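You operate a simulated robot arm through the tools that you are given. There is no shell and no other tool. Be economical: measure what you need, move in short steps, check, and stop when the job is done.

Carry out the task below with a simulated two-armed robot. There is one attempt and no reset: what you move stays moved.

JOB
Free the knob and swap the empty tie pack for the full one.
Fine: press the free button once; the empty pack goes in the dish; lock the latch again.
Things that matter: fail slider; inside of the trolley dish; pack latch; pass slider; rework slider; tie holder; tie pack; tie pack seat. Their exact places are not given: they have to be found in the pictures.

It is judged by the outcome, as a careful person would: the job done as asked, and still so three seconds after it is handed in. It fails if anything else is knocked over, pushed out of place, dropped, spilled or broken.

ROBOT AND FRAMES
Two 7-joint arms with two-finger parallel grippers on one trunk, hanging from a carriage that runs on a rail from [0.1, 162.2] to [0, -55.8] (x, y) and turns from -44 to 644 degrees about z. Base frame: it is fixed where the carriage stands at the start and does not move with it; the origin is on the floor, on the carriage's upright axis, x ahead of it, y to its left, z up. Readings come in cm, degrees, newtons and seconds.
The left shoulder is at the start at [4, 16.1, 108.2], the right one opposite. With the tool pointing down near the work surface each hand reaches from about 26 to 76 cm from the robot's upright axis, wherever it stands, measured 20 degrees to its own side. Places, roughly: fail slider [50, -60, 80]; inside of the trolley dish [70, -30, 70]; pack latch [50, -50, 80]; pass slider [50, -60, 80]; rework slider [60, -50, 80]; tie holder [50, -40, 80]; tie pack seat [60, -50, 70]. Payload 4.4 kg a hand.
The tool frame of a hand sits at the grasp point between the pads (the TCP): z along the fingers, y along the line on which they close. The tips reach 2.3 cm beyond it. The gripper opens to 9.4 cm. The fingers are 3.8 cm wide and 1 cm thick; the gripper's body (5.4 by 9.6 cm) begins 3.9 cm behind the TCP.
Orientation is that of the tool frame in the base frame, as a unit quaternion [w, x, y, z]. With the fingers straight down and closing along the base's y, the tool's x points along the base's -x, its y along +y and its z along -z.

CONTROLS
- The arms move only by the tool play_rows. It takes "left_rows", "right_rows" or both (then of equal length, played together; a hand with none holds still); each is a list of rows, each a list of 7 numbers: the shift along the tool's x, y, z in cm, then the turn, a rotation vector about the tool's x, y, z in degrees, then the finger opening in cm, from 0 to 9.4. In form: [[tx, ty, tz, ax, ay, az, claw], ...]. A call has 1 to 8 rows; each row shifts and turns the commanded pose from where the row before left it, along the tool's axes as they then stand. Rows are played at 5 a second. More than 5 cm and 8.6 degrees between two rows, or a gripper value outside its range, and nothing of the call is played. A pose out of reach is approached as far as the arm can. The call stops where the force on the tool passes 40 N (or 10 N more than at its start, if that is more) or the arm is blocked; 0.2 s more then pass. The fingers move at their own pace (about 4.5 cm/s each) and stop on an object; they squeeze with about 40 N. The grip force told is the motor's: it shows also when the fingers shut on nothing. Time passes only in rows, and 0.2 s behind the last, so rows that do not move let the fingers close. It gives the time, the measured TCP pose, the force on the tool (base axes), the opening and the grip force at its end, in the units of the frame above (readings bear some noise), with the torque about the TCP (base axes, N m) and any sound that the robot's microphone picked up.
- Cameras (640 x 400 px; columns grow to the right, rows downward): "scene" is now at [21.92, -5.51, 137.37]; the picture's right is [-0.70, -0.72, 0.00], its down [-0.53, 0.51, -0.67] and it looks along [0.48, -0.47, -0.74] (base axes); focal length 266 px, centre (320, 200). "left" rides on the left gripper at [8.6, -1.6, -7.5] in its tool frame; the picture's right is [0.18, 0.98, 0.00], its down [-0.58, 0.11, -0.81] and it looks along [-0.79, 0.15, 0.59] (tool axes); focal length 243 px, centre (320, 200). "right" rides on the right gripper at [8.6, 1.6, -7.5] in its tool frame; the picture's right is [-0.18, 0.98, 0.00], its down [-0.58, -0.11, -0.81] and it looks along [-0.79, -0.15, 0.59] (tool axes); focal length 243 px, centre (320, 200).
- camera(camera): a new picture of that camera. It takes no simulated time.
- lift_body(by): slides the trunk up (or, below 0, down) by that many cm; the arms and the scene camera ride with it, the base frame stays. It gives what a move gives, with no picture.
- base_move(legs): drives the robot by 1 to 6 legs, each [ahead, left, turn to the left] in cm, cm and degrees, along the robot's own axes; the way and the turn of a leg run together, so that a leg with both is an arc; at most 150 cm and 180 degrees a leg. The arms and the cameras ride along, it lands a little off, and it stops where it bumps. It keeps to its track: a leg is cut to what the track allows. It gives what a move gives.
- aim_head(pan, tilt): turns the head with the scene camera to pan (to the left, within 86 degrees either way) and tilt (down, from -29 to 69), counted from straight ahead of the robot. It gives what a move gives.
- point_at(camera, pixels): there is no depth. For up to 12 entries [column, row, z] of the newest picture of that camera ("zoom" is the newest enlarged one), the place [x, y] in the base frame at which the ray of that pixel passes the height z, good to about 0.2 cm. It takes no simulated time.
- zoom(camera, box): a new picture of the part [left, top, right, bottom] of that camera's present view, enlarged. It takes no simulated time.
- close_job(): hands the job in; it is judged then, once.

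Keep the steps short. Do not move on a guess: measure, check each grasp and each placing, and mend mistakes. In all there are 80 turns and 58 pictures (those below and enlarged ones count). Leave the grippers open and the arms clear of the work at the hand-in unless told otherwise, and finish with a single line.

The tools are called by a JSON object that holds its "method" and its "body". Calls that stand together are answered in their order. play_rows: Moves the arms, as the interface text tells. Its arguments: {"type":"object","properties":{"left_rows":{"type":"array"},"right_rows":{"type":"array"}},"required":[]} The other tools are called the same way: lift_body (by) slides the trunk up or down; base_move (legs) drives the base; aim_head (pan, tilt) turns the head that bears the scene camera; camera (camera) takes a picture; point_at (camera, pixels) gives the place at which the rays of pixels pass given heights; zoom (camera, box) takes an enlarged picture of a part of a camera's view; close_job () hands the job in.

At the start:

```text
time: 0.0
left_eef_pos: [44.04, -8.12, 111.72]
left_ee_rot: [0.0, 0.0, 1.0, 0.001]
left_wrist_force: [-0.3, -0.5, 0.0]
left_moment: [0.01, 0.02, 0.01]
left_grip_width: 9.41
left_grasp_force: 0.0
right_eef_pos: [34.56, -43.05, 107.4]
right_ee_rot: [0.0, -0.001, 1.0, 0.001]
right_wrist_force: [0.2, -0.5, 1.1]
right_moment: [-0.04, 0.02, 0.0]
right_grip_width: 9.38
right_grasp_force: 0.1
trunk travel left (down, up): [-21.9, 55.1]
robot x, y, heading: [-0.12, -0.08, 0.1]
head pan, tilt: [-44.1, 47.6]
```

scene: 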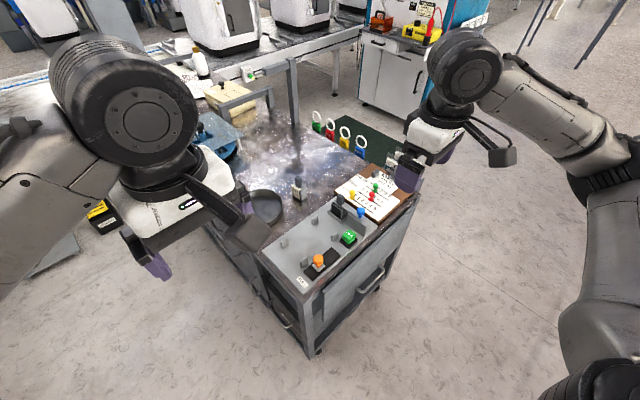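
right: 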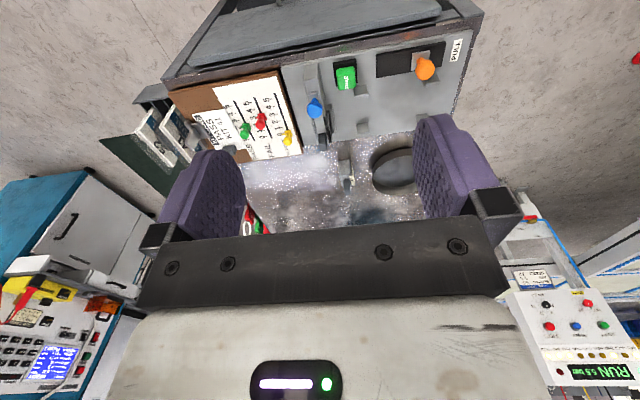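
left: 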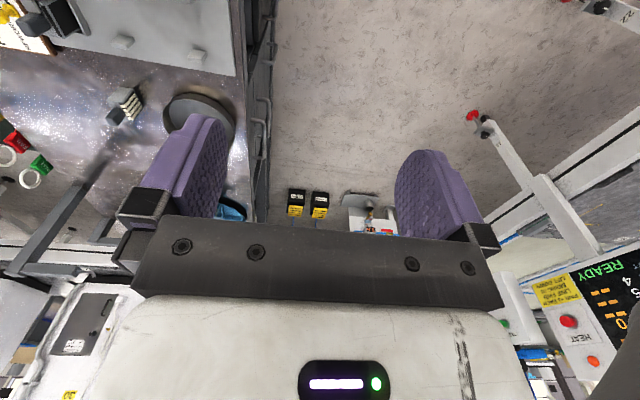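

I see a trolley with a panel, a dish, a small pack and a board with sliders. I will enlarge the work area in the scene and right views.

{"method": "zoom", "body": {"camera": "scene", "box": [230, 150, 430, 300]}}

{"method": "zoom", "body": {"camera": "right", "box": [160, 20, 480, 220]}}

```text
2.67 times, centred on (330, 225) of scene
```

zoom: 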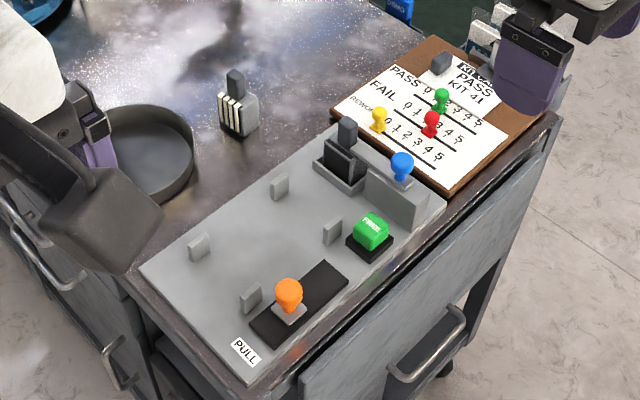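

```text
2.00 times, centred on (320, 120) of right
```

zoom: 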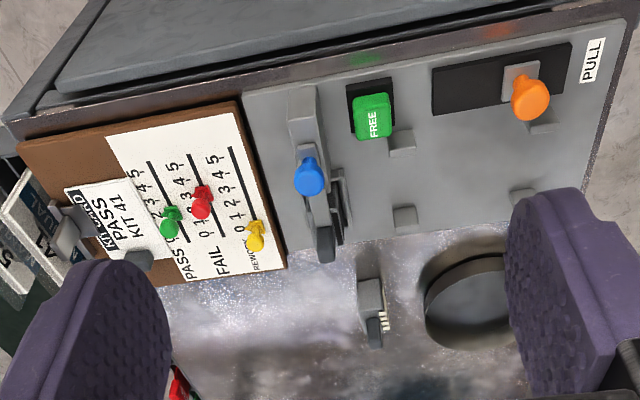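

I will triangulate the main items (orange knob, FREE button, blue knob, loose pack top, dish, PULL label) from two cameras at several heights.

{"method": "point_at", "body": {"camera": "scene", "pixels": [[318, 259.5, 75], [318, 259.5, 85], [339.1, 234.4, 75], [339.1, 234.4, 85], [350.7, 211.1, 75], [350.7, 211.1, 85], [298.5, 178.9, 75], [298.5, 178.9, 85], [291.9, 281.6, 75], [291.9, 281.6, 85], [330.3, 173.5, 75], [330.3, 173.5, 85]]}}

{"method": "point_at", "body": {"camera": "right", "pixels": [[425, 69, 75], [425, 69, 85], [346, 76.5, 75], [346, 76.5, 85], [314.5, 108, 75], [314.5, 108, 85], [346.5, 185, 75], [346.5, 185, 85], [456, 50, 75], [456, 50, 85], [323, 142, 75], [323, 142, 85]]}}

```text
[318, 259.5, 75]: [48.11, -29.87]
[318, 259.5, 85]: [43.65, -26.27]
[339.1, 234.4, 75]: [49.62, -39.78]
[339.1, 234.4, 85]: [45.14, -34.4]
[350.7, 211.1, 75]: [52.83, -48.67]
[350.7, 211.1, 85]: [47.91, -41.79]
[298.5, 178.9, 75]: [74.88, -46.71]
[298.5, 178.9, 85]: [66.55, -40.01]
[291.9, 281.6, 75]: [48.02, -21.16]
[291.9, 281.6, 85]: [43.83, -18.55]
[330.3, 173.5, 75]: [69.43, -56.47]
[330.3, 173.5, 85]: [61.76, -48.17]
```

```text
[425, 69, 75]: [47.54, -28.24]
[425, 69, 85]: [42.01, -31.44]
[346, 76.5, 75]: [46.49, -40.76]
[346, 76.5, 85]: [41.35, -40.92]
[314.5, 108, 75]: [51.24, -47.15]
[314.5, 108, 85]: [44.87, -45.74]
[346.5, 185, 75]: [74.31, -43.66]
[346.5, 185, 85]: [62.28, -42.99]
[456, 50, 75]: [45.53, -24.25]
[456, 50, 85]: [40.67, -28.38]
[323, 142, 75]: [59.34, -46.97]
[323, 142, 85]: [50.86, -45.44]
```

Everything sits right of the robot at about y −25 to −60. I will drive the carriage 25 cm right along the rail, to bring the work in front, and re-aim the head.

{"method": "base_move", "body": {"legs": [[0, -25, 0]]}}

{"method": "aim_head", "body": {"pan": -15, "tilt": 50}}

{"method": "camera", "body": {"camera": "scene"}}

```text
time: 1.8
left_eef_pos: [44.17, -33.23, 111.61]
left_ee_rot: [0.0, -0.001, 1.0, -0.001]
left_wrist_force: [-0.5, 0.5, -0.6]
left_moment: [0.02, 0.02, -0.02]
left_grip_width: 9.4
left_grasp_force: 0.0
right_eef_pos: [34.6, -67.94, 107.59]
right_ee_rot: [-0.001, -0.002, 1.0, -0.001]
right_wrist_force: [-0.5, -0.2, 0.0]
right_moment: [-0.01, -0.01, 0.01]
right_grip_width: 9.42
right_grasp_force: 0.1
trunk travel left (down, up): [-21.9, 55.1]
robot x, y, heading: [0.06, -24.97, 0.2]
head pan, tilt: [-44.1, 47.6]
```

```text
time: 2.8
left_eef_pos: [44.17, -33.04, 111.78]
left_ee_rot: [0.0, 0.0, 1.0, 0.0]
left_wrist_force: [0.0, -0.7, -0.2]
left_moment: [0.0, 0.02, -0.02]
left_grip_width: 9.39
left_grasp_force: 0.0
right_eef_pos: [34.64, -67.94, 107.49]
right_ee_rot: [0.0, -0.002, 1.0, 0.0]
right_wrist_force: [0.4, -0.2, -0.2]
right_moment: [0.0, -0.03, 0.02]
right_grip_width: 9.41
right_grasp_force: 0.0
trunk travel left (down, up): [-21.9, 55.1]
robot x, y, heading: [-0.28, -25.41, -0.1]
head pan, tilt: [-15.0, 50.0]
```

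```text
52 pictures are left
```

scene: 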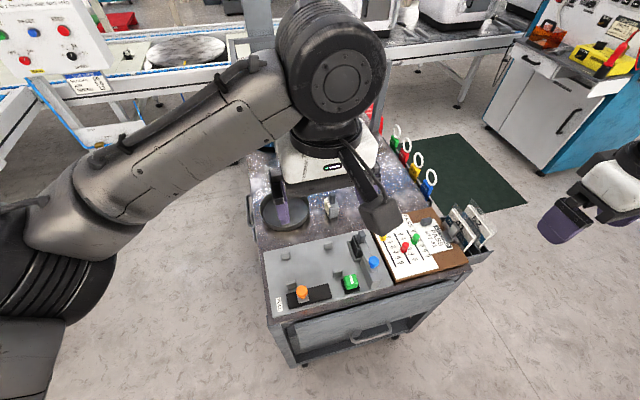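

The left arm hides the work. I will move the left hand 30 cm to the left and bring the right hand in 20 cm, at height.

{"method": "play_rows", "body": {"left_rows": [[0, 5, 0, 0, 0, 0, 9.4], [0, 5, 0, 0, 0, 0, 9.4], [0, 5, 0, 0, 0, 0, 9.4], [0, 5, 0, 0, 0, 0, 9.4], [0, 5, 0, 0, 0, 0, 9.4], [0, 5, 0, 0, 0, 0, 9.4]], "right_rows": [[0, 4, 0, 0, 0, 0, 9.4], [0, 4, 0, 0, 0, 0, 9.4], [0, 4, 0, 0, 0, 0, 9.4], [0, 4, 0, 0, 0, 0, 9.4], [0, 4, 0, 0, 0, 0, 9.4], [0, 0, 0, 0, 0, 0, 9.4]]}}

{"method": "zoom", "body": {"camera": "scene", "box": [240, 160, 480, 310]}}

{"method": "camera", "body": {"camera": "right"}}

```text
time: 4.2
left_eef_pos: [44.14, -2.84, 111.78]
left_ee_rot: [-0.002, 0.0, 1.0, 0.001]
left_wrist_force: [-0.1, 0.5, 0.0]
left_moment: [-0.01, -0.03, 0.01]
left_grip_width: 9.39
left_grasp_force: 0.0
right_eef_pos: [34.54, -47.98, 107.41]
right_ee_rot: [0.0, -0.002, 1.0, 0.0]
right_wrist_force: [-0.8, -0.6, -1.1]
right_moment: [0.0, -0.04, 0.02]
right_grip_width: 9.39
right_grasp_force: 0.0
trunk travel left (down, up): [-21.9, 55.1]
robot x, y, heading: [-0.19, -24.86, 0.3]
head pan, tilt: [-15.0, 50.0]
```

```text
2.67 times, centred on (360, 235) of scene
```

zoom: 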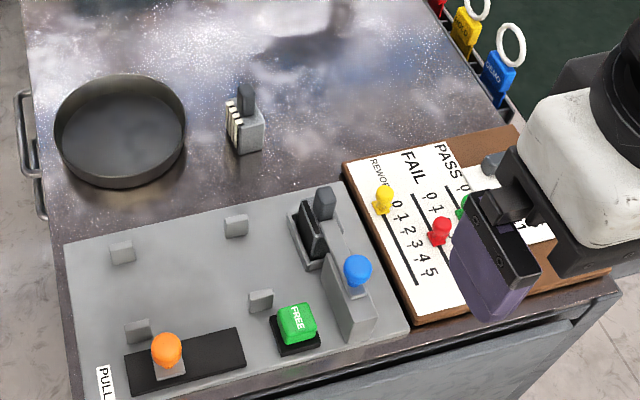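

```text
50 pictures are left
```

right: 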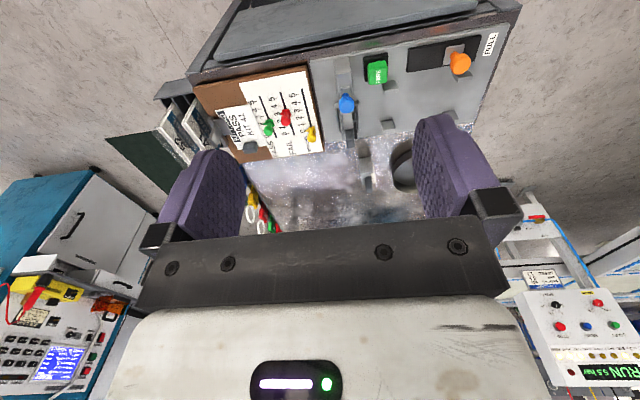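

Now a tighter look at the pack seat, latch and button.

{"method": "zoom", "body": {"camera": "scene", "box": [330, 225, 402, 300]}}

{"method": "zoom", "body": {"camera": "right", "box": [310, 20, 500, 190]}}

```text
5.33 times, centred on (366, 262) of scene
```

zoom: 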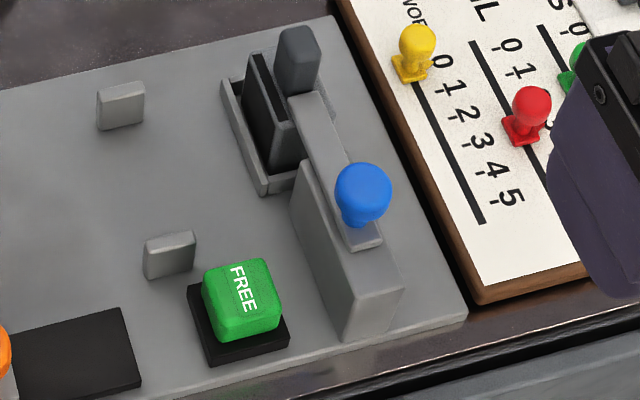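

```text
2.35 times, centred on (405, 105) of right
```

zoom: 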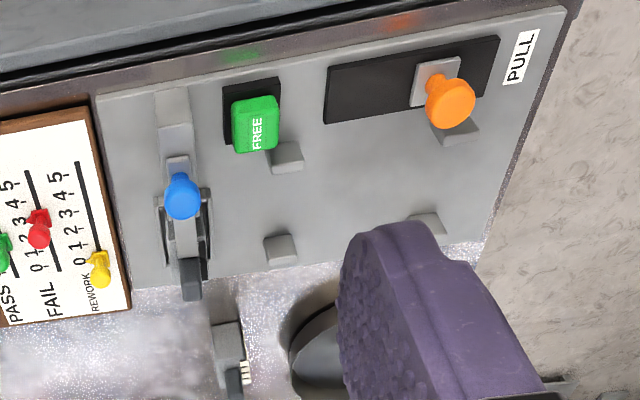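

I will intersect these with the earlier rays for heights.

{"method": "point_at", "body": {"camera": "scene", "pixels": [[302.25, 290.5, 75], [302.25, 290.5, 85], [351, 280.75, 75], [351, 280.75, 85], [374.06, 260.1, 75], [374.06, 260.1, 85], [332.25, 193.75, 75], [332.25, 193.75, 85], [279.4, 303.25, 75], [279.4, 303.25, 70], [361.9, 231.6, 75], [361.9, 231.6, 85]]}}

{"method": "point_at", "body": {"camera": "zoom", "pixels": [[450, 95, 75], [450, 95, 85], [255, 115, 75], [255, 115, 85], [182, 190, 75], [182, 190, 85], [237, 370, 75], [237, 370, 85], [520, 56, 75], [520, 56, 70], [190, 265, 75], [190, 265, 85]]}}

```text
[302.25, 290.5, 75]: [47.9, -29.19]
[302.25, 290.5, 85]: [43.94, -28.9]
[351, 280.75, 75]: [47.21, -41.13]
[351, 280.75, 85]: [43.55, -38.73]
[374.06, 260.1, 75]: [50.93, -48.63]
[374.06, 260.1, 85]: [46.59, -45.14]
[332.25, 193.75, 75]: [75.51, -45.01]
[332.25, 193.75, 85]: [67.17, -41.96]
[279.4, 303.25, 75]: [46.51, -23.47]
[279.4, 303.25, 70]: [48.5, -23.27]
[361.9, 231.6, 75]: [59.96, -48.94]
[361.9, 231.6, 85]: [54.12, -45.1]
```

```text
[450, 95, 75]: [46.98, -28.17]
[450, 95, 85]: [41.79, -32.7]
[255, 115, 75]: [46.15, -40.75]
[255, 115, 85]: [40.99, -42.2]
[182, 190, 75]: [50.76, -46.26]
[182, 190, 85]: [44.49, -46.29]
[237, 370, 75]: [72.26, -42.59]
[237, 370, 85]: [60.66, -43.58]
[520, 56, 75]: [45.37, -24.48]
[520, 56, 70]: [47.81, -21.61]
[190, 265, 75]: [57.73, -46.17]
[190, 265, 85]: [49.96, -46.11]
```

The heights are ill-conditioned, so I will raise the trunk 30 cm for a second scene viewpoint with good parallax.

{"method": "lift_body", "body": {"by": 30}}

{"method": "zoom", "body": {"camera": "scene", "box": [250, 120, 410, 260]}}

```text
time: 7.2
left_eef_pos: [44.2, -3.0, 141.82]
left_ee_rot: [0.0, -0.001, 1.0, 0.001]
left_wrist_force: [-0.1, -0.1, 0.6]
left_moment: [-0.01, 0.02, 0.0]
left_grip_width: 9.42
left_grasp_force: 0.0
right_eef_pos: [34.67, -48.04, 137.51]
right_ee_rot: [0.0, -0.001, 1.0, 0.0]
right_wrist_force: [-0.1, -0.4, 0.3]
right_moment: [0.01, 0.01, 0.02]
right_grip_width: 9.4
right_grasp_force: 0.2
trunk travel left (down, up): [-51.9, 25.1]
robot x, y, heading: [0.25, -24.88, 0.3]
head pan, tilt: [-15.0, 50.0]
```

```text
2.86 times, centred on (330, 190) of scene
```

zoom: 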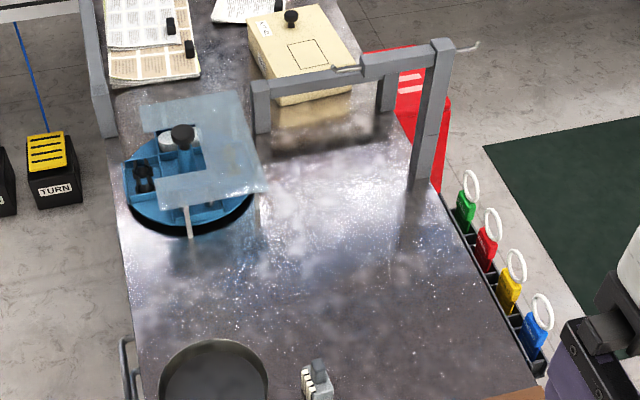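

{"method": "zoom", "body": {"camera": "scene", "box": [260, 235, 388, 315]}}

```text
5.00 times, centred on (324, 275) of scene
```

zoom: 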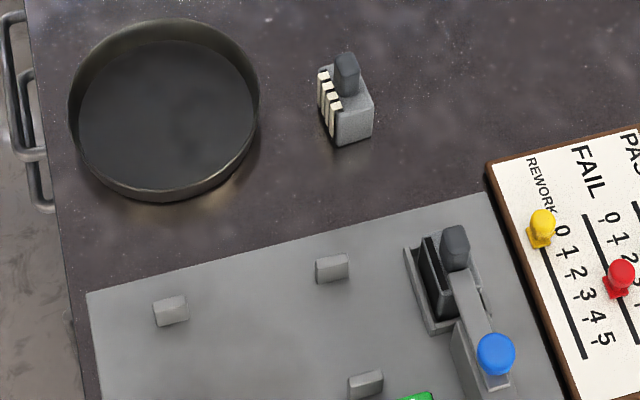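

{"method": "point_at", "body": {"camera": "zoom", "pixels": [[496, 354, 75], [496, 354, 85], [455, 238, 75], [455, 238, 85], [347, 62, 75], [347, 62, 85], [337, 145, 70], [337, 145, 75], [487, 195, 70], [487, 195, 75], [88, 293, 70], [88, 293, 75]]}}

{"method": "zoom", "body": {"camera": "scene", "box": [250, 280, 390, 380]}}

```text
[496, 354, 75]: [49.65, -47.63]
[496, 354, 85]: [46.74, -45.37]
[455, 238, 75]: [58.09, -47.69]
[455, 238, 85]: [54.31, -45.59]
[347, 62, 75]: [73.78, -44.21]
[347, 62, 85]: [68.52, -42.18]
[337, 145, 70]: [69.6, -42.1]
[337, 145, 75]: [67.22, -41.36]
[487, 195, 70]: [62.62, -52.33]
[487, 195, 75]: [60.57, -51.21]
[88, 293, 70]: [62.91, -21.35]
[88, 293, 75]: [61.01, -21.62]
```

```text
4.00 times, centred on (320, 330) of scene
```

zoom: 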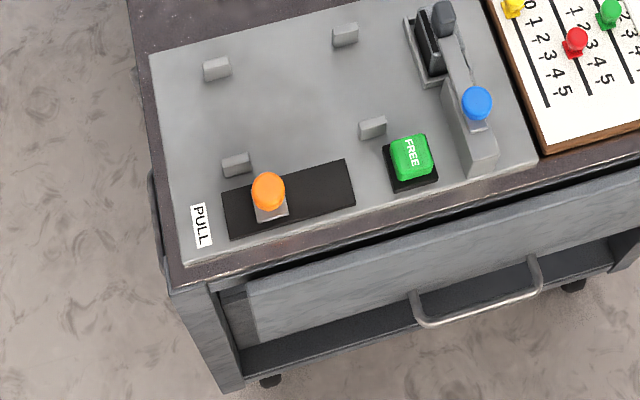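

{"method": "point_at", "body": {"camera": "scene", "pixels": [[374.06, 260.1, 75], [330.75, 217.4, 70], [330.75, 217.4, 75], [368.2, 228.25, 70], [368.2, 228.25, 75], [264.4, 251.1, 70], [264.4, 251.1, 75]]}}

{"method": "point_at", "body": {"camera": "zoom", "pixels": [[268, 190, 75], [268, 190, 85], [410, 155, 75], [410, 155, 85], [477, 103, 75], [477, 103, 85], [200, 226, 70], [200, 226, 75]]}}

```text
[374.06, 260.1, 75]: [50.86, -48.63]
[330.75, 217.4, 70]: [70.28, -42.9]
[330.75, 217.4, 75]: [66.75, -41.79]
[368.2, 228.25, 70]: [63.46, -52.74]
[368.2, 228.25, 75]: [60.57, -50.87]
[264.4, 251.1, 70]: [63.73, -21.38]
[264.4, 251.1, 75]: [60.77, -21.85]
```

```text
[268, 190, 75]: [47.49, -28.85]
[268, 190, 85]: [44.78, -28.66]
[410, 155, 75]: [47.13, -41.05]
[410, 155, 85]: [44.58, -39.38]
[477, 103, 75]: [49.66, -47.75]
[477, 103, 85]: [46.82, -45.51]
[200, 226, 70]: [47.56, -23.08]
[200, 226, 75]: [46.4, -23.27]
```

Panel top is about z 75, FREE button about (46.8, −40.8), blue latch knob about (47.2, −45.8, 83), seat post about (55, −45.8, 83.5), full pack post about (70.6, −43.1, 81). I will lower the trunk again and turn the right hand by 90° so the gripper body clears the blue knob; fingers close.

{"method": "lift_body", "body": {"by": -30}}

{"method": "play_rows", "body": {"right_rows": [[0, 0, 0, 0, 0, -8.5, 9.4], [0, 0, 0, 0, 0, -8.5, 9.4], [0, 0, 0, 0, 0, -8.5, 9.4], [0, 0, 0, 0, 0, -8.5, 9.4], [0, 0, 0, 0, 0, -8.5, 9.4], [0, 0, 0, 0, 0, -8.5, 9.4], [0, 0, 0, 0, 0, -8.5, 9.4], [0, 0, 0, 0, 0, -8.5, 9.4]]}}

{"method": "play_rows", "body": {"right_rows": [[0, 0, 0, 0, 0, -7.3, 0], [0, 0, 0, 0, 0, -7.3, 0], [0, 0, 0, 0, 0, -7.3, 0], [0, 0, 0, 0, 0, 0, 0], [0, 0, 0, 0, 0, 0, 0]]}}

```text
time: 10.2
left_eef_pos: [44.04, -3.07, 111.85]
left_ee_rot: [-0.001, 0.0, 1.0, 0.0]
left_wrist_force: [-0.6, 0.0, 0.0]
left_moment: [0.03, -0.01, 0.01]
left_grip_width: 9.41
left_grasp_force: 0.1
right_eef_pos: [34.52, -48.15, 107.45]
right_ee_rot: [0.0, -0.002, 1.0, 0.0]
right_wrist_force: [-0.5, -0.2, 0.1]
right_moment: [-0.02, -0.02, -0.01]
right_grip_width: 9.39
right_grasp_force: 0.1
trunk travel left (down, up): [-21.9, 55.1]
robot x, y, heading: [0.08, -24.9, 0.1]
head pan, tilt: [-15.0, 50.0]
```

```text
time: 12.0
left_eef_pos: [44.17, -2.93, 111.84]
left_ee_rot: [0.0, 0.0, 1.0, 0.0]
left_wrist_force: [0.5, 0.0, -0.8]
left_moment: [0.04, 0.02, 0.02]
left_grip_width: 9.39
left_grasp_force: 0.1
right_eef_pos: [34.79, -48.16, 107.47]
right_ee_rot: [0.0, -0.561, 0.828, 0.0]
right_wrist_force: [-0.5, -0.4, -0.5]
right_moment: [0.05, -0.01, -0.01]
right_grip_width: 9.4
right_grasp_force: 0.1
trunk travel left (down, up): [-21.9, 55.1]
robot x, y, heading: [0.19, -24.64, -0.0]
head pan, tilt: [-15.0, 50.0]
```

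```text
time: 13.2
left_eef_pos: [44.2, -2.97, 111.79]
left_ee_rot: [0.0, -0.001, 1.0, 0.0]
left_wrist_force: [-0.7, 0.2, 0.4]
left_moment: [0.01, -0.01, -0.02]
left_grip_width: 9.41
left_grasp_force: 0.0
right_eef_pos: [34.75, -48.11, 107.42]
right_ee_rot: [0.001, 0.707, -0.707, 0.0]
right_wrist_force: [0.8, 0.0, 0.6]
right_moment: [-0.03, 0.01, 0.04]
right_grip_width: 0.01
right_grasp_force: 13.3
trunk travel left (down, up): [-21.9, 55.1]
robot x, y, heading: [0.19, -25.0, 0.1]
head pan, tilt: [-15.0, 50.0]
```

Tool x is now base −y and tool y is base −x. I move above the FREE button (46.8, −40.8) and down to TCP z 88.

{"method": "play_rows", "body": {"right_rows": [[-1.83, -3.0, 0, 0, 0, 0, 0], [-1.83, -3.0, 0, 0, 0, 0, 0], [-1.83, -3.0, 0, 0, 0, 0, 0], [-1.83, -3.05, 0, 0, 0, 0, 0], [0, 0, 4.8, 0, 0, 0, 0], [0, 0, 4.8, 0, 0, 0, 0], [0, 0, 4.8, 0, 0, 0, 0], [0, 0, 4.5, 0, 0, 0, 0]]}}

{"method": "camera", "body": {"camera": "right"}}

{"method": "zoom", "body": {"camera": "scene", "box": [300, 210, 420, 300]}}

```text
time: 15.0
left_eef_pos: [44.09, -2.99, 111.87]
left_ee_rot: [0.0, -0.002, 1.0, -0.001]
left_wrist_force: [-0.5, -0.3, -0.1]
left_moment: [0.0, 0.02, 0.02]
left_grip_width: 9.4
left_grasp_force: 0.0
right_eef_pos: [46.63, -40.71, 88.49]
right_ee_rot: [0.0, 0.708, -0.706, 0.001]
right_wrist_force: [-0.1, 0.7, 0.2]
right_moment: [-0.01, 0.0, -0.02]
right_grip_width: 0.0
right_grasp_force: 39.6
trunk travel left (down, up): [-21.9, 55.1]
robot x, y, heading: [0.19, -24.82, 0.2]
head pan, tilt: [-15.0, 50.0]
```

```text
44 pictures are left
```

right: 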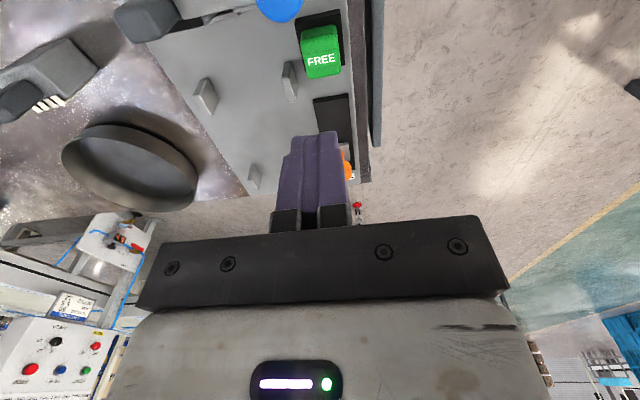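

```text
4.44 times, centred on (360, 255) of scene
```

zoom: 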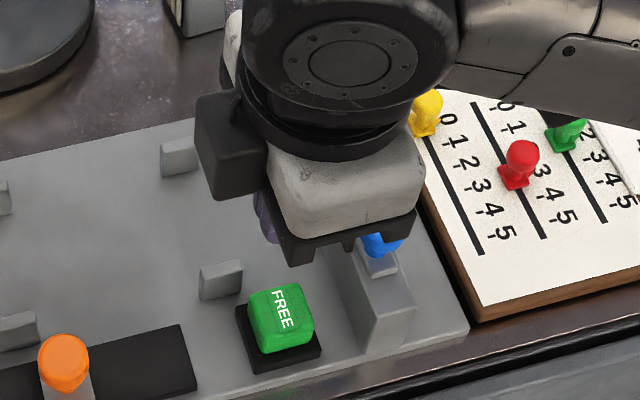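

{"method": "point_at", "body": {"camera": "right", "pixels": [[319, 42, 76], [319, 42, 78], [318, 28, 78], [320, 78, 75], [280, 5, 83], [291, 78, 76]]}}

{"method": "point_at", "body": {"camera": "zoom", "pixels": [[283, 308, 76], [283, 308, 78], [280, 315, 77], [310, 352, 75], [245, 305, 75]]}}

```text
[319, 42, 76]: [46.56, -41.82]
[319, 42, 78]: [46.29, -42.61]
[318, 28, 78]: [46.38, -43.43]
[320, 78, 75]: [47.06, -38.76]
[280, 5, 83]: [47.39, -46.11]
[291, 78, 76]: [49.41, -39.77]
```

```text
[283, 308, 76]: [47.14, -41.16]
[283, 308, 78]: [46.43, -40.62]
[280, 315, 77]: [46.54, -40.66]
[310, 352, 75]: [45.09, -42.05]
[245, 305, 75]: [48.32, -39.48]
```

Button top centre about (46.6, −41.0). I lower the tips to about z 79.

{"method": "play_rows", "body": {"right_rows": [[0.3, 0, 3, 0, 0, 0, 0], [0, 0, 3, 0, 0, 0, 0], [0, 0, 1, 0, 0, 0, 0], [0, 0, 0, 0, 0, 0, 0]]}}

{"method": "zoom", "body": {"camera": "scene", "box": [300, 210, 420, 300]}}

```text
time: 16.0
left_eef_pos: [44.23, -3.04, 111.94]
left_ee_rot: [0.001, -0.001, 1.0, 0.001]
left_wrist_force: [0.3, -0.1, -0.6]
left_moment: [-0.03, 0.01, 0.01]
left_grip_width: 9.39
left_grasp_force: 0.0
right_eef_pos: [46.77, -41.01, 81.63]
right_ee_rot: [0.0, 0.708, -0.706, 0.0]
right_wrist_force: [0.1, 0.0, 0.1]
right_moment: [0.0, -0.01, -0.01]
right_grip_width: 0.0
right_grasp_force: 39.9
trunk travel left (down, up): [-21.9, 55.1]
robot x, y, heading: [0.18, -25.15, 0.0]
head pan, tilt: [-15.0, 50.0]
```

```text
4.44 times, centred on (360, 255) of scene
```

zoom: 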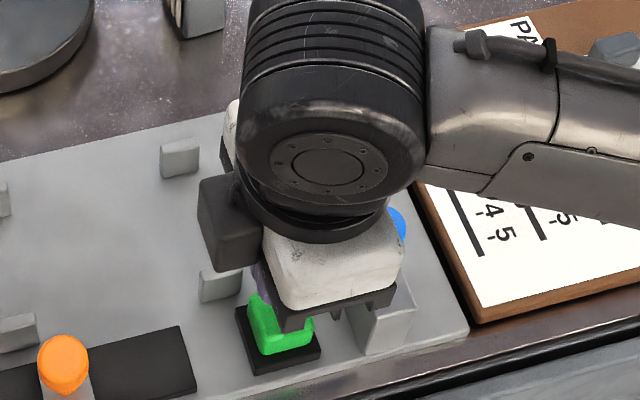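

Aligned over the button. I press down in small steps, hoping for a click or force.

{"method": "play_rows", "body": {"right_rows": [[0, 0, 0.4, 0, 0, 0, 0], [0, 0, 0.4, 0, 0, 0, 0], [0, 0, 0.4, 0, 0, 0, 0], [0, 0, 0.4, 0, 0, 0, 0]]}}

```text
time: 17.0
left_eef_pos: [44.09, -2.94, 111.81]
left_ee_rot: [0.0, -0.001, 1.0, 0.001]
left_wrist_force: [0.7, 0.0, -0.3]
left_moment: [0.0, 0.0, 0.0]
left_grip_width: 9.4
left_grasp_force: 0.0
right_eef_pos: [46.63, -40.96, 80.01]
right_ee_rot: [0.001, -0.707, 0.707, 0.0]
right_wrist_force: [0.2, 0.7, -0.1]
right_moment: [0.02, -0.01, 0.0]
right_grip_width: 0.0
right_grasp_force: 39.8
trunk travel left (down, up): [-21.9, 55.1]
robot x, y, heading: [-0.06, -25.08, 0.3]
head pan, tilt: [-15.0, 50.0]
```

Tips at z 77.7, no contact yet. I go on.

{"method": "play_rows", "body": {"right_rows": [[0, 0, 0.3, 0, 0, 0, 0], [0, 0, 0.3, 0, 0, 0, 0], [0, 0, 0.3, 0, 0, 0, 0]]}}

```text
time: 17.8
left_eef_pos: [44.16, -2.98, 111.8]
left_ee_rot: [0.0, -0.001, 1.0, 0.0]
left_wrist_force: [0.8, 0.1, -0.3]
left_moment: [0.0, 0.01, -0.03]
left_grip_width: 9.39
left_grasp_force: 0.0
right_eef_pos: [46.75, -41.14, 78.87]
right_ee_rot: [-0.001, -0.707, 0.707, 0.0]
right_wrist_force: [0.4, -0.5, -0.7]
right_moment: [-0.02, 0.0, -0.01]
right_grip_width: 0.0
right_grasp_force: 40.0
trunk travel left (down, up): [-21.9, 55.1]
robot x, y, heading: [-0.02, -25.19, 0.3]
head pan, tilt: [-15.0, 50.0]
```

{"method": "play_rows", "body": {"right_rows": [[0, 0, 0.3, 0, 0, 0, 0], [0, 0, 0.3, 0, 0, 0, 0], [0, 0, 0.3, 0, 0, 0, 0]]}}

{"method": "zoom", "body": {"camera": "scene", "box": [300, 210, 420, 300]}}

```text
time: 18.6
left_eef_pos: [44.15, -3.05, 111.84]
left_ee_rot: [0.0, 0.0, 1.0, 0.001]
left_wrist_force: [0.8, 0.3, -0.3]
left_moment: [-0.02, 0.01, -0.04]
left_grip_width: 9.4
left_grasp_force: 0.1
right_eef_pos: [46.83, -41.19, 78.32]
right_ee_rot: [0.0, 0.708, -0.707, 0.0]
right_wrist_force: [-0.5, -0.4, 3.3]
right_moment: [0.06, -0.01, 0.05]
right_grip_width: 0.0
right_grasp_force: 40.3
trunk travel left (down, up): [-21.9, 55.1]
robot x, y, heading: [-0.23, -25.29, 0.3]
head pan, tilt: [-15.0, 50.0]
heard: click
```

```text
4.44 times, centred on (360, 255) of scene
```

zoom: 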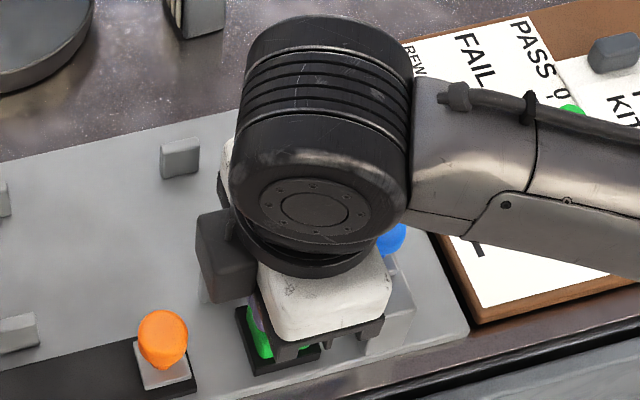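

A click, and the orange knob has sprung along its slot: it is freed. I lift straight up and look.

{"method": "play_rows", "body": {"right_rows": [[0, 0, -2, 0, 0, 0, 0], [0, 0, -4, 0, 0, 0, 0], [0, 0, -4, 0, 0, 0, 0], [0, 0, -4, 0, 0, 0, 5], [5, 0, 0, 0, 0, 0, 5], [5, 0, 0, 0, 0, 0, 5], [5, 0, 0, 0, 0, 0, 5], [5, 0, 0, 0, 0, 0, 5]]}}

{"method": "zoom", "body": {"camera": "scene", "box": [260, 200, 420, 310]}}

{"method": "camera", "body": {"camera": "right"}}

```text
time: 20.4
left_eef_pos: [44.08, -3.15, 111.89]
left_ee_rot: [0.0, -0.001, 1.0, 0.0]
left_wrist_force: [0.4, -0.9, 0.8]
left_moment: [0.02, 0.01, -0.01]
left_grip_width: 9.41
left_grasp_force: 0.1
right_eef_pos: [46.85, -61.25, 92.18]
right_ee_rot: [0.0, -0.707, 0.707, 0.0]
right_wrist_force: [-0.4, -0.2, 0.2]
right_moment: [-0.01, 0.02, 0.0]
right_grip_width: 5.02
right_grasp_force: 0.0
trunk travel left (down, up): [-21.9, 55.1]
robot x, y, heading: [-0.12, -24.75, 0.2]
head pan, tilt: [-15.0, 50.0]
```

```text
3.64 times, centred on (340, 255) of scene
```

zoom: 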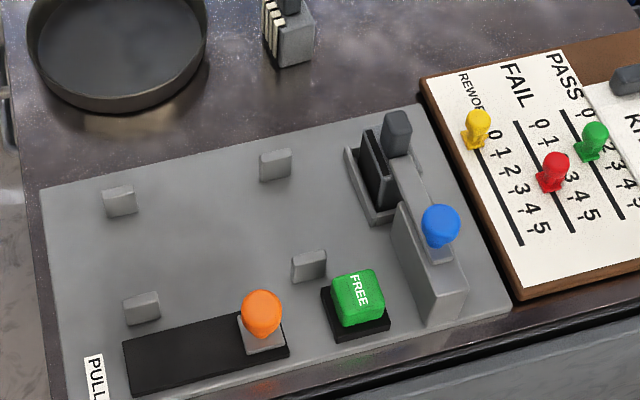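

```text
39 pictures are left
```

right: 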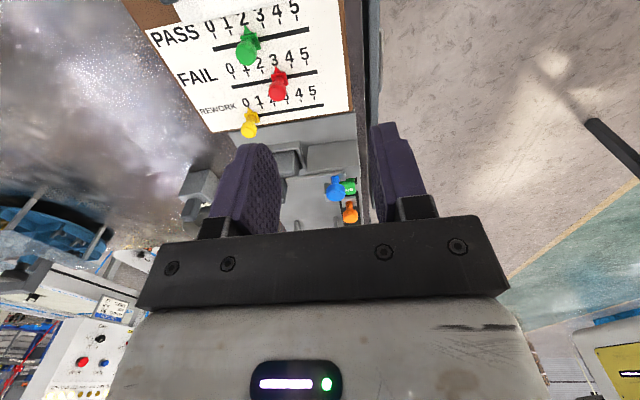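

I measure the blue knob again from both cameras.

{"method": "point_at", "body": {"camera": "zoom", "pixels": [[441, 222, 80], [441, 222, 84], [437, 250, 80], [396, 122, 82], [396, 122, 84], [436, 255, 79], [433, 322, 75]]}}

{"method": "point_at", "body": {"camera": "right", "pixels": [[335, 188, 80], [335, 188, 84], [198, 180, 82], [198, 180, 84], [335, 197, 80], [340, 150, 75]]}}

{"method": "zoom", "body": {"camera": "right", "box": [240, 100, 380, 230]}}

```text
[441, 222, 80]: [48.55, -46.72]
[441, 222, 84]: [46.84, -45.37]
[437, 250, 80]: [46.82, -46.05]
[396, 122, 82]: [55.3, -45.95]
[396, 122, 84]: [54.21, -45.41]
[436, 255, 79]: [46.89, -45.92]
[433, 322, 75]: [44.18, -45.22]
```

```text
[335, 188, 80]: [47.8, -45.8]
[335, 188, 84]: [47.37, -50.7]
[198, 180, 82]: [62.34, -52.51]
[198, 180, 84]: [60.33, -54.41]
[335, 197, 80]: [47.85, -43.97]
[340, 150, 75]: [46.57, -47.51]
```

```text
3.08 times, centred on (310, 165) of right
```

zoom: 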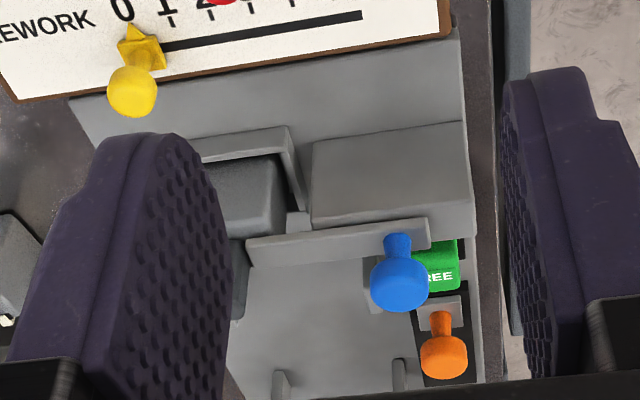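

I move above the blue knob at height and check alignment.

{"method": "play_rows", "body": {"right_rows": [[-3.7, -0.3, 0, 0, 0, 0, 5], [-3.7, -0.3, 0, 0, 0, 0, 5], [-3.7, -0.3, 0, 0, 0, 0, 5], [-3.7, -0.25, 0, 0, 0, 0, 5], [0, 0, 2, 0, 0, 0, 5], [0, 0, 1, 0, 0, 0, 5]]}}

{"method": "camera", "body": {"camera": "right"}}

{"method": "zoom", "body": {"camera": "scene", "box": [320, 210, 420, 290]}}

```text
time: 21.8
left_eef_pos: [44.21, -3.02, 111.94]
left_ee_rot: [0.0, -0.001, 1.0, 0.0]
left_wrist_force: [1.0, 1.0, 0.6]
left_moment: [-0.03, 0.03, -0.01]
left_grip_width: 9.42
left_grasp_force: 0.1
right_eef_pos: [48.01, -46.3, 89.2]
right_ee_rot: [0.0, 0.707, -0.707, 0.001]
right_wrist_force: [-0.3, 0.5, 0.0]
right_moment: [-0.01, -0.02, 0.01]
right_grip_width: 4.98
right_grasp_force: 0.0
trunk travel left (down, up): [-21.9, 55.1]
robot x, y, heading: [-0.13, -24.99, -0.1]
head pan, tilt: [-15.0, 50.0]
```

```text
37 pictures are left
```

right: 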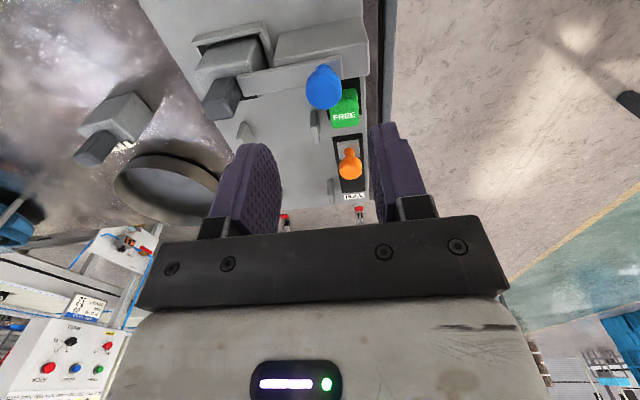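

```text
5.00 times, centred on (370, 250) of scene
```

zoom: 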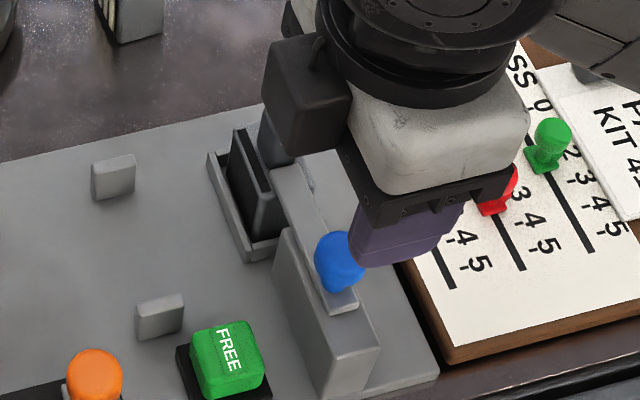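

{"method": "point_at", "body": {"camera": "right", "pixels": [[324, 85, 80], [324, 85, 82], [326, 68, 79], [285, 82, 79], [228, 85, 82], [345, 45, 75]]}}

```text
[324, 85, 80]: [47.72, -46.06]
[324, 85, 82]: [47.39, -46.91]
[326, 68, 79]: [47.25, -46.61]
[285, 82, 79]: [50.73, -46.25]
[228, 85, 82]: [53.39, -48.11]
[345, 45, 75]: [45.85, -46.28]
```

Knob at about (47.8, −46.4, 80.9). I lower to TCP z ≈ 82.

{"method": "play_rows", "body": {"right_rows": [[0, 0.1, 3, 0, 0, 0, 5], [0, 0.1, 3, 0, 0, 0, 5], [0, 0, 0.7, 0, 0, 0, 5], [0, 0, 0.5, 0, 0, 0, 5], [0, 0, 0, 0, 0, 0, 5]]}}

{"method": "camera", "body": {"camera": "right"}}

{"method": "zoom", "body": {"camera": "scene", "box": [320, 210, 420, 290]}}

```text
time: 23.0
left_eef_pos: [44.12, -3.07, 111.92]
left_ee_rot: [0.0, -0.001, 1.0, 0.0]
left_wrist_force: [1.2, -0.2, 0.7]
left_moment: [-0.02, -0.02, 0.01]
left_grip_width: 9.4
left_grasp_force: 0.1
right_eef_pos: [47.8, -46.33, 81.95]
right_ee_rot: [0.0, 0.707, -0.707, 0.001]
right_wrist_force: [0.3, 0.3, 0.0]
right_moment: [-0.01, 0.0, 0.02]
right_grip_width: 4.99
right_grasp_force: 0.0
trunk travel left (down, up): [-21.9, 55.1]
robot x, y, heading: [-0.11, -25.02, -0.1]
head pan, tilt: [-15.0, 50.0]
```

```text
35 pictures are left
```

right: 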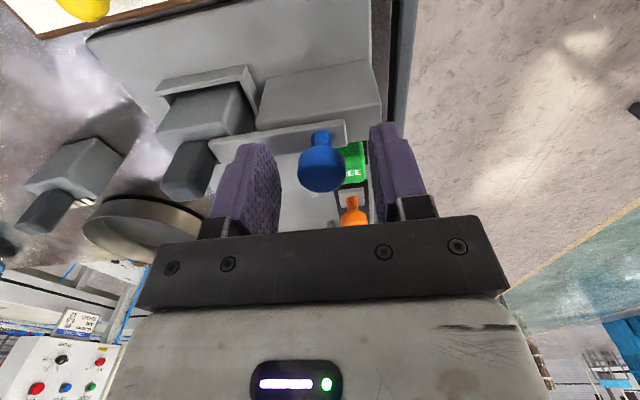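

```text
5.00 times, centred on (370, 250) of scene
```

zoom: 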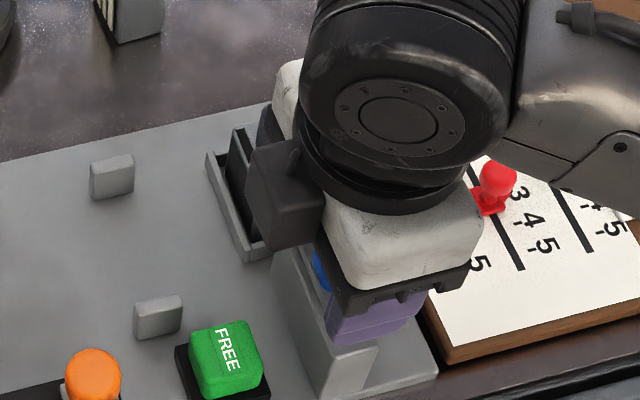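

The knob stands between the pads. I close.

{"method": "play_rows", "body": {"right_rows": [[0, 0, 0, 0, 0, 0, 1.5], [0, 0, 0, 0, 0, 0, 1.5], [0, 0, 0, 0, 0, 0, 1.5], [0, 0, 0, 0, 0, 0, 1.5]]}}

{"method": "camera", "body": {"camera": "right"}}

```text
time: 24.0
left_eef_pos: [44.19, -3.11, 111.86]
left_ee_rot: [0.001, 0.0, 1.0, 0.0]
left_wrist_force: [0.5, -1.2, -0.3]
left_moment: [0.02, 0.0, 0.0]
left_grip_width: 9.39
left_grasp_force: 0.2
right_eef_pos: [47.73, -46.36, 81.87]
right_ee_rot: [0.001, -0.707, 0.707, 0.0]
right_wrist_force: [-1.8, 0.4, 0.8]
right_moment: [0.03, 0.05, -0.02]
right_grip_width: 2.25
right_grasp_force: 44.5
trunk travel left (down, up): [-21.9, 55.1]
robot x, y, heading: [-0.18, -24.88, 0.0]
head pan, tilt: [-15.0, 50.0]
```

```text
33 pictures are left
```

right: 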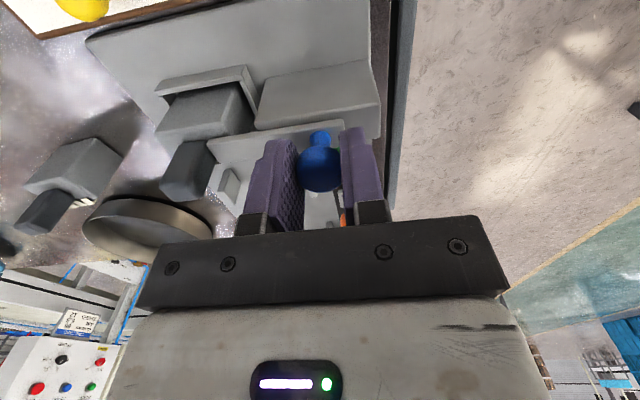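

The knob is held (2.25 cm). I slide it toward the robot (−x) in small steps, watching the force.

{"method": "play_rows", "body": {"right_rows": [[0, 0.4, 0, 0, 0, 0, 1.5], [0, 0.4, 0, 0, 0, 0, 1.5], [0, 0.4, 0, 0, 0, 0, 1.5], [0, 0.4, 0, 0, 0, 0, 1.5]]}}

```text
time: 25.0
left_eef_pos: [44.13, -3.05, 111.91]
left_ee_rot: [0.0, -0.001, 1.0, 0.0]
left_wrist_force: [0.2, 0.1, -1.0]
left_moment: [0.01, -0.02, -0.01]
left_grip_width: 9.42
left_grasp_force: 0.0
right_eef_pos: [46.17, -46.28, 82.02]
right_ee_rot: [-0.001, 0.708, -0.706, 0.001]
right_wrist_force: [-0.9, 0.3, 9.1]
right_moment: [0.05, -0.08, -0.01]
right_grip_width: 2.25
right_grasp_force: 44.9
trunk travel left (down, up): [-21.9, 55.1]
robot x, y, heading: [0.1, -25.08, -0.0]
head pan, tilt: [-15.0, 50.0]
```

{"method": "zoom", "body": {"camera": "right", "box": [140, 40, 420, 240]}}

{"method": "zoom", "body": {"camera": "scene", "box": [320, 210, 420, 290]}}

```text
2.00 times, centred on (280, 140) of right
```

zoom: 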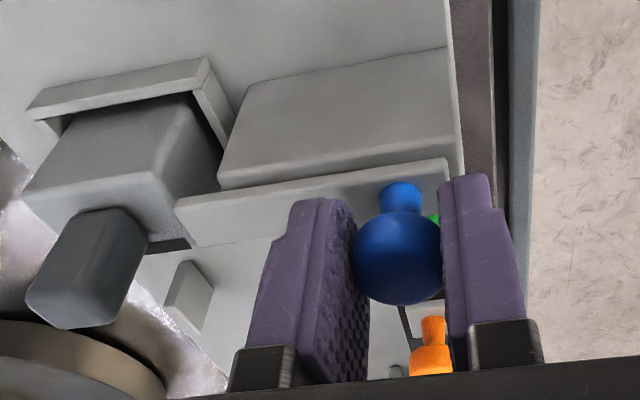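

```text
5.00 times, centred on (370, 250) of scene
```

zoom: 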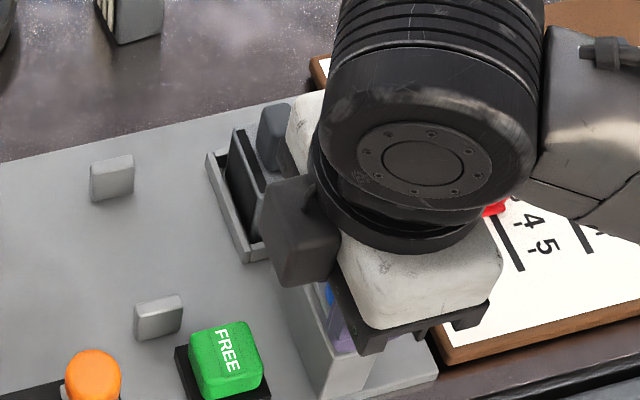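

The bar is sliding with the knob. I continue by 2 cm.

{"method": "play_rows", "body": {"right_rows": [[0, 0.4, 0, 0, 0, 0, 1.5], [0, 0.4, 0, 0, 0, 0, 1.5], [0, 0.4, 0, 0, 0, 0, 1.5], [0, 0.4, 0, 0, 0, 0, 1.5], [0, 0.4, 0, 0, 0, 0, 1.5]]}}

{"method": "zoom", "body": {"camera": "right", "box": [140, 40, 420, 240]}}

```text
time: 26.2
left_eef_pos: [44.62, -3.01, 111.88]
left_ee_rot: [0.0, 0.0, 1.0, 0.0]
left_wrist_force: [-1.0, -0.5, 0.9]
left_moment: [-0.01, 0.01, 0.01]
left_grip_width: 9.42
left_grasp_force: 0.1
right_eef_pos: [44.77, -46.29, 81.95]
right_ee_rot: [0.001, -0.707, 0.708, -0.003]
right_wrist_force: [27.8, -2.9, -10.9]
right_moment: [0.61, -0.36, -0.01]
right_grip_width: 2.26
right_grasp_force: 45.2
trunk travel left (down, up): [-21.9, 55.1]
robot x, y, heading: [0.24, -25.46, 0.1]
head pan, tilt: [-15.0, 50.0]
```

```text
2.00 times, centred on (280, 140) of right
```

zoom: 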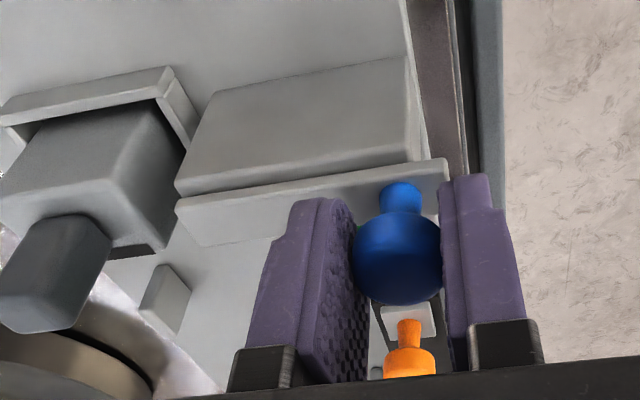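

Force 28 N: end stop after 3 cm of travel, and the bar is off the pack. I release and rise, then move aside to look.

{"method": "play_rows", "body": {"right_rows": [[0, -0.2, 0, 0, 0, 0, 4], [0, 0, 0, 0, 0, 0, 5], [0, 0, 0, 0, 0, 0, 5], [0, 0, -3, 0, 0, 0, 5], [0, 0, -5, 0, 0, 0, 5], [0, 0, -4, 0, 0, 0, 5], [5, -4, 0, 0, 0, 0, 5], [5, -4, 0, 0, 0, 0, 5]]}}

{"method": "zoom", "body": {"camera": "scene", "box": [290, 180, 410, 290]}}

{"method": "camera", "body": {"camera": "right"}}

```text
refused: row 7 steps farther than a row can; nothing moved
```

```text
3.64 times, centred on (350, 235) of scene
```

zoom: 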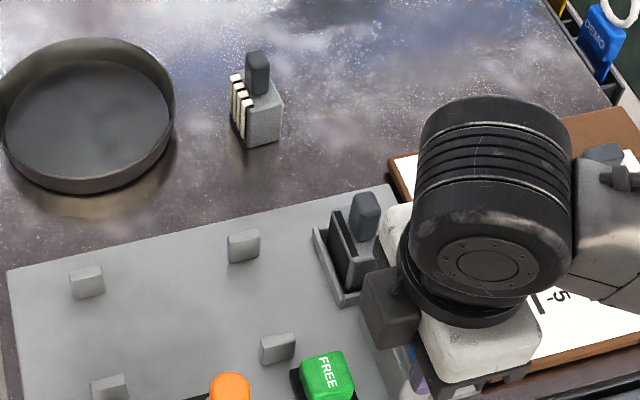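

```text
28 pictures are left
```

right: 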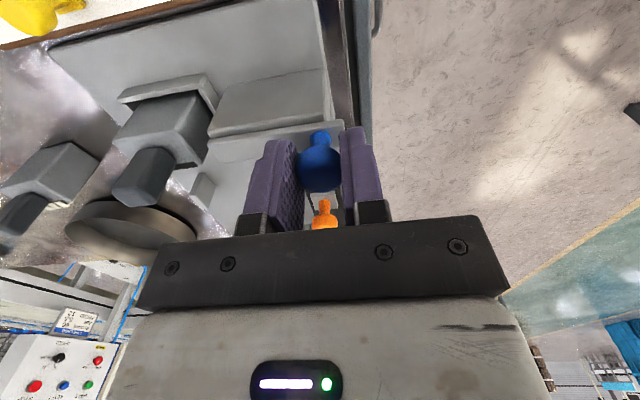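

The last row stepped too far; I retry with shorter rows (ending at about x 53, y −58, z 94).

{"method": "play_rows", "body": {"right_rows": [[0, -0.2, 0, 0, 0, 0, 4], [0, 0, 0, 0, 0, 0, 5], [0, 0, 0, 0, 0, 0, 5], [0, 0, -3, 0, 0, 0, 5], [0, 0, -5, 0, 0, 0, 5], [0, 0, -4, 0, 0, 0, 5], [4, -2.5, 0, 0, 0, 0, 5], [4, -2.5, 0, 0, 0, 0, 5]]}}

{"method": "zoom", "body": {"camera": "scene", "box": [290, 180, 410, 290]}}

{"method": "camera", "body": {"camera": "right"}}

```text
time: 28.0
left_eef_pos: [44.23, -3.01, 111.9]
left_ee_rot: [0.001, -0.001, 1.0, 0.0]
left_wrist_force: [-0.1, 0.3, 0.6]
left_moment: [-0.03, -0.02, 0.03]
left_grip_width: 9.39
left_grasp_force: 0.1
right_eef_pos: [49.43, -54.3, 93.77]
right_ee_rot: [0.001, 0.707, -0.707, 0.001]
right_wrist_force: [0.0, -0.1, -0.9]
right_moment: [0.02, 0.03, -0.01]
right_grip_width: 4.98
right_grasp_force: 0.1
trunk travel left (down, up): [-21.9, 55.1]
robot x, y, heading: [-0.05, -25.08, -0.0]
head pan, tilt: [-15.0, 50.0]
```

```text
3.64 times, centred on (350, 235) of scene
```

zoom: 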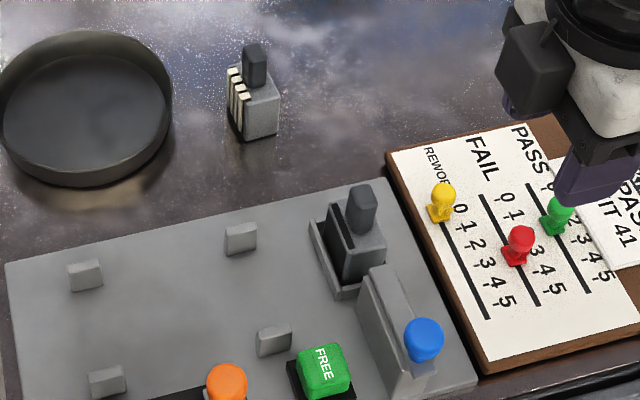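

```text
26 pictures are left
```

right: 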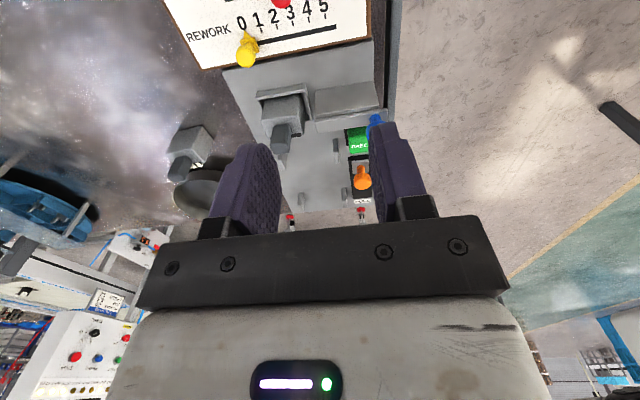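

Latch open, pack free. I measure the seat pack post and the full pack post.

{"method": "point_at", "body": {"camera": "zoom", "pixels": [[362, 190, 82], [362, 190, 84], [349, 190, 83], [376, 190, 83], [362, 228, 80], [254, 50, 80], [254, 50, 82], [242, 50, 81], [267, 50, 81], [255, 84, 78], [85, 112, 73.5], [340, 296, 75]]}}

{"method": "point_at", "body": {"camera": "right", "pixels": [[286, 141, 82], [286, 141, 84], [272, 141, 83], [300, 141, 83], [286, 122, 80], [180, 172, 80], [180, 172, 82], [190, 152, 78]]}}

{"method": "zoom", "body": {"camera": "right", "box": [150, 60, 390, 210]}}

```text
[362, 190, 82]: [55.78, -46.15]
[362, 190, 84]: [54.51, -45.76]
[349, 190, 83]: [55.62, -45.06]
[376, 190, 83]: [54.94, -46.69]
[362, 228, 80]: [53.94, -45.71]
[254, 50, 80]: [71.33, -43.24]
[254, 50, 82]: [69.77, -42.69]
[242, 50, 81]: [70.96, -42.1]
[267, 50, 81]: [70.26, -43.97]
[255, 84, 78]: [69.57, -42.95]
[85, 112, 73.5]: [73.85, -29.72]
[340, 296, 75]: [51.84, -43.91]
```

```text
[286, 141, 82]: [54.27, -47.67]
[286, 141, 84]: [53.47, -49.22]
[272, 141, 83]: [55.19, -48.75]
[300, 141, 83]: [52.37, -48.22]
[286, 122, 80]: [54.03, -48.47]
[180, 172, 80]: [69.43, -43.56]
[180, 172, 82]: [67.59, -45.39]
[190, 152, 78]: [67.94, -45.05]
```

```text
2.67 times, centred on (270, 135) of right
```

zoom: 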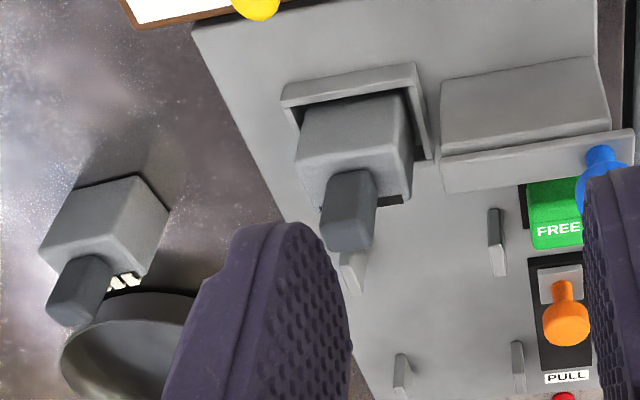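

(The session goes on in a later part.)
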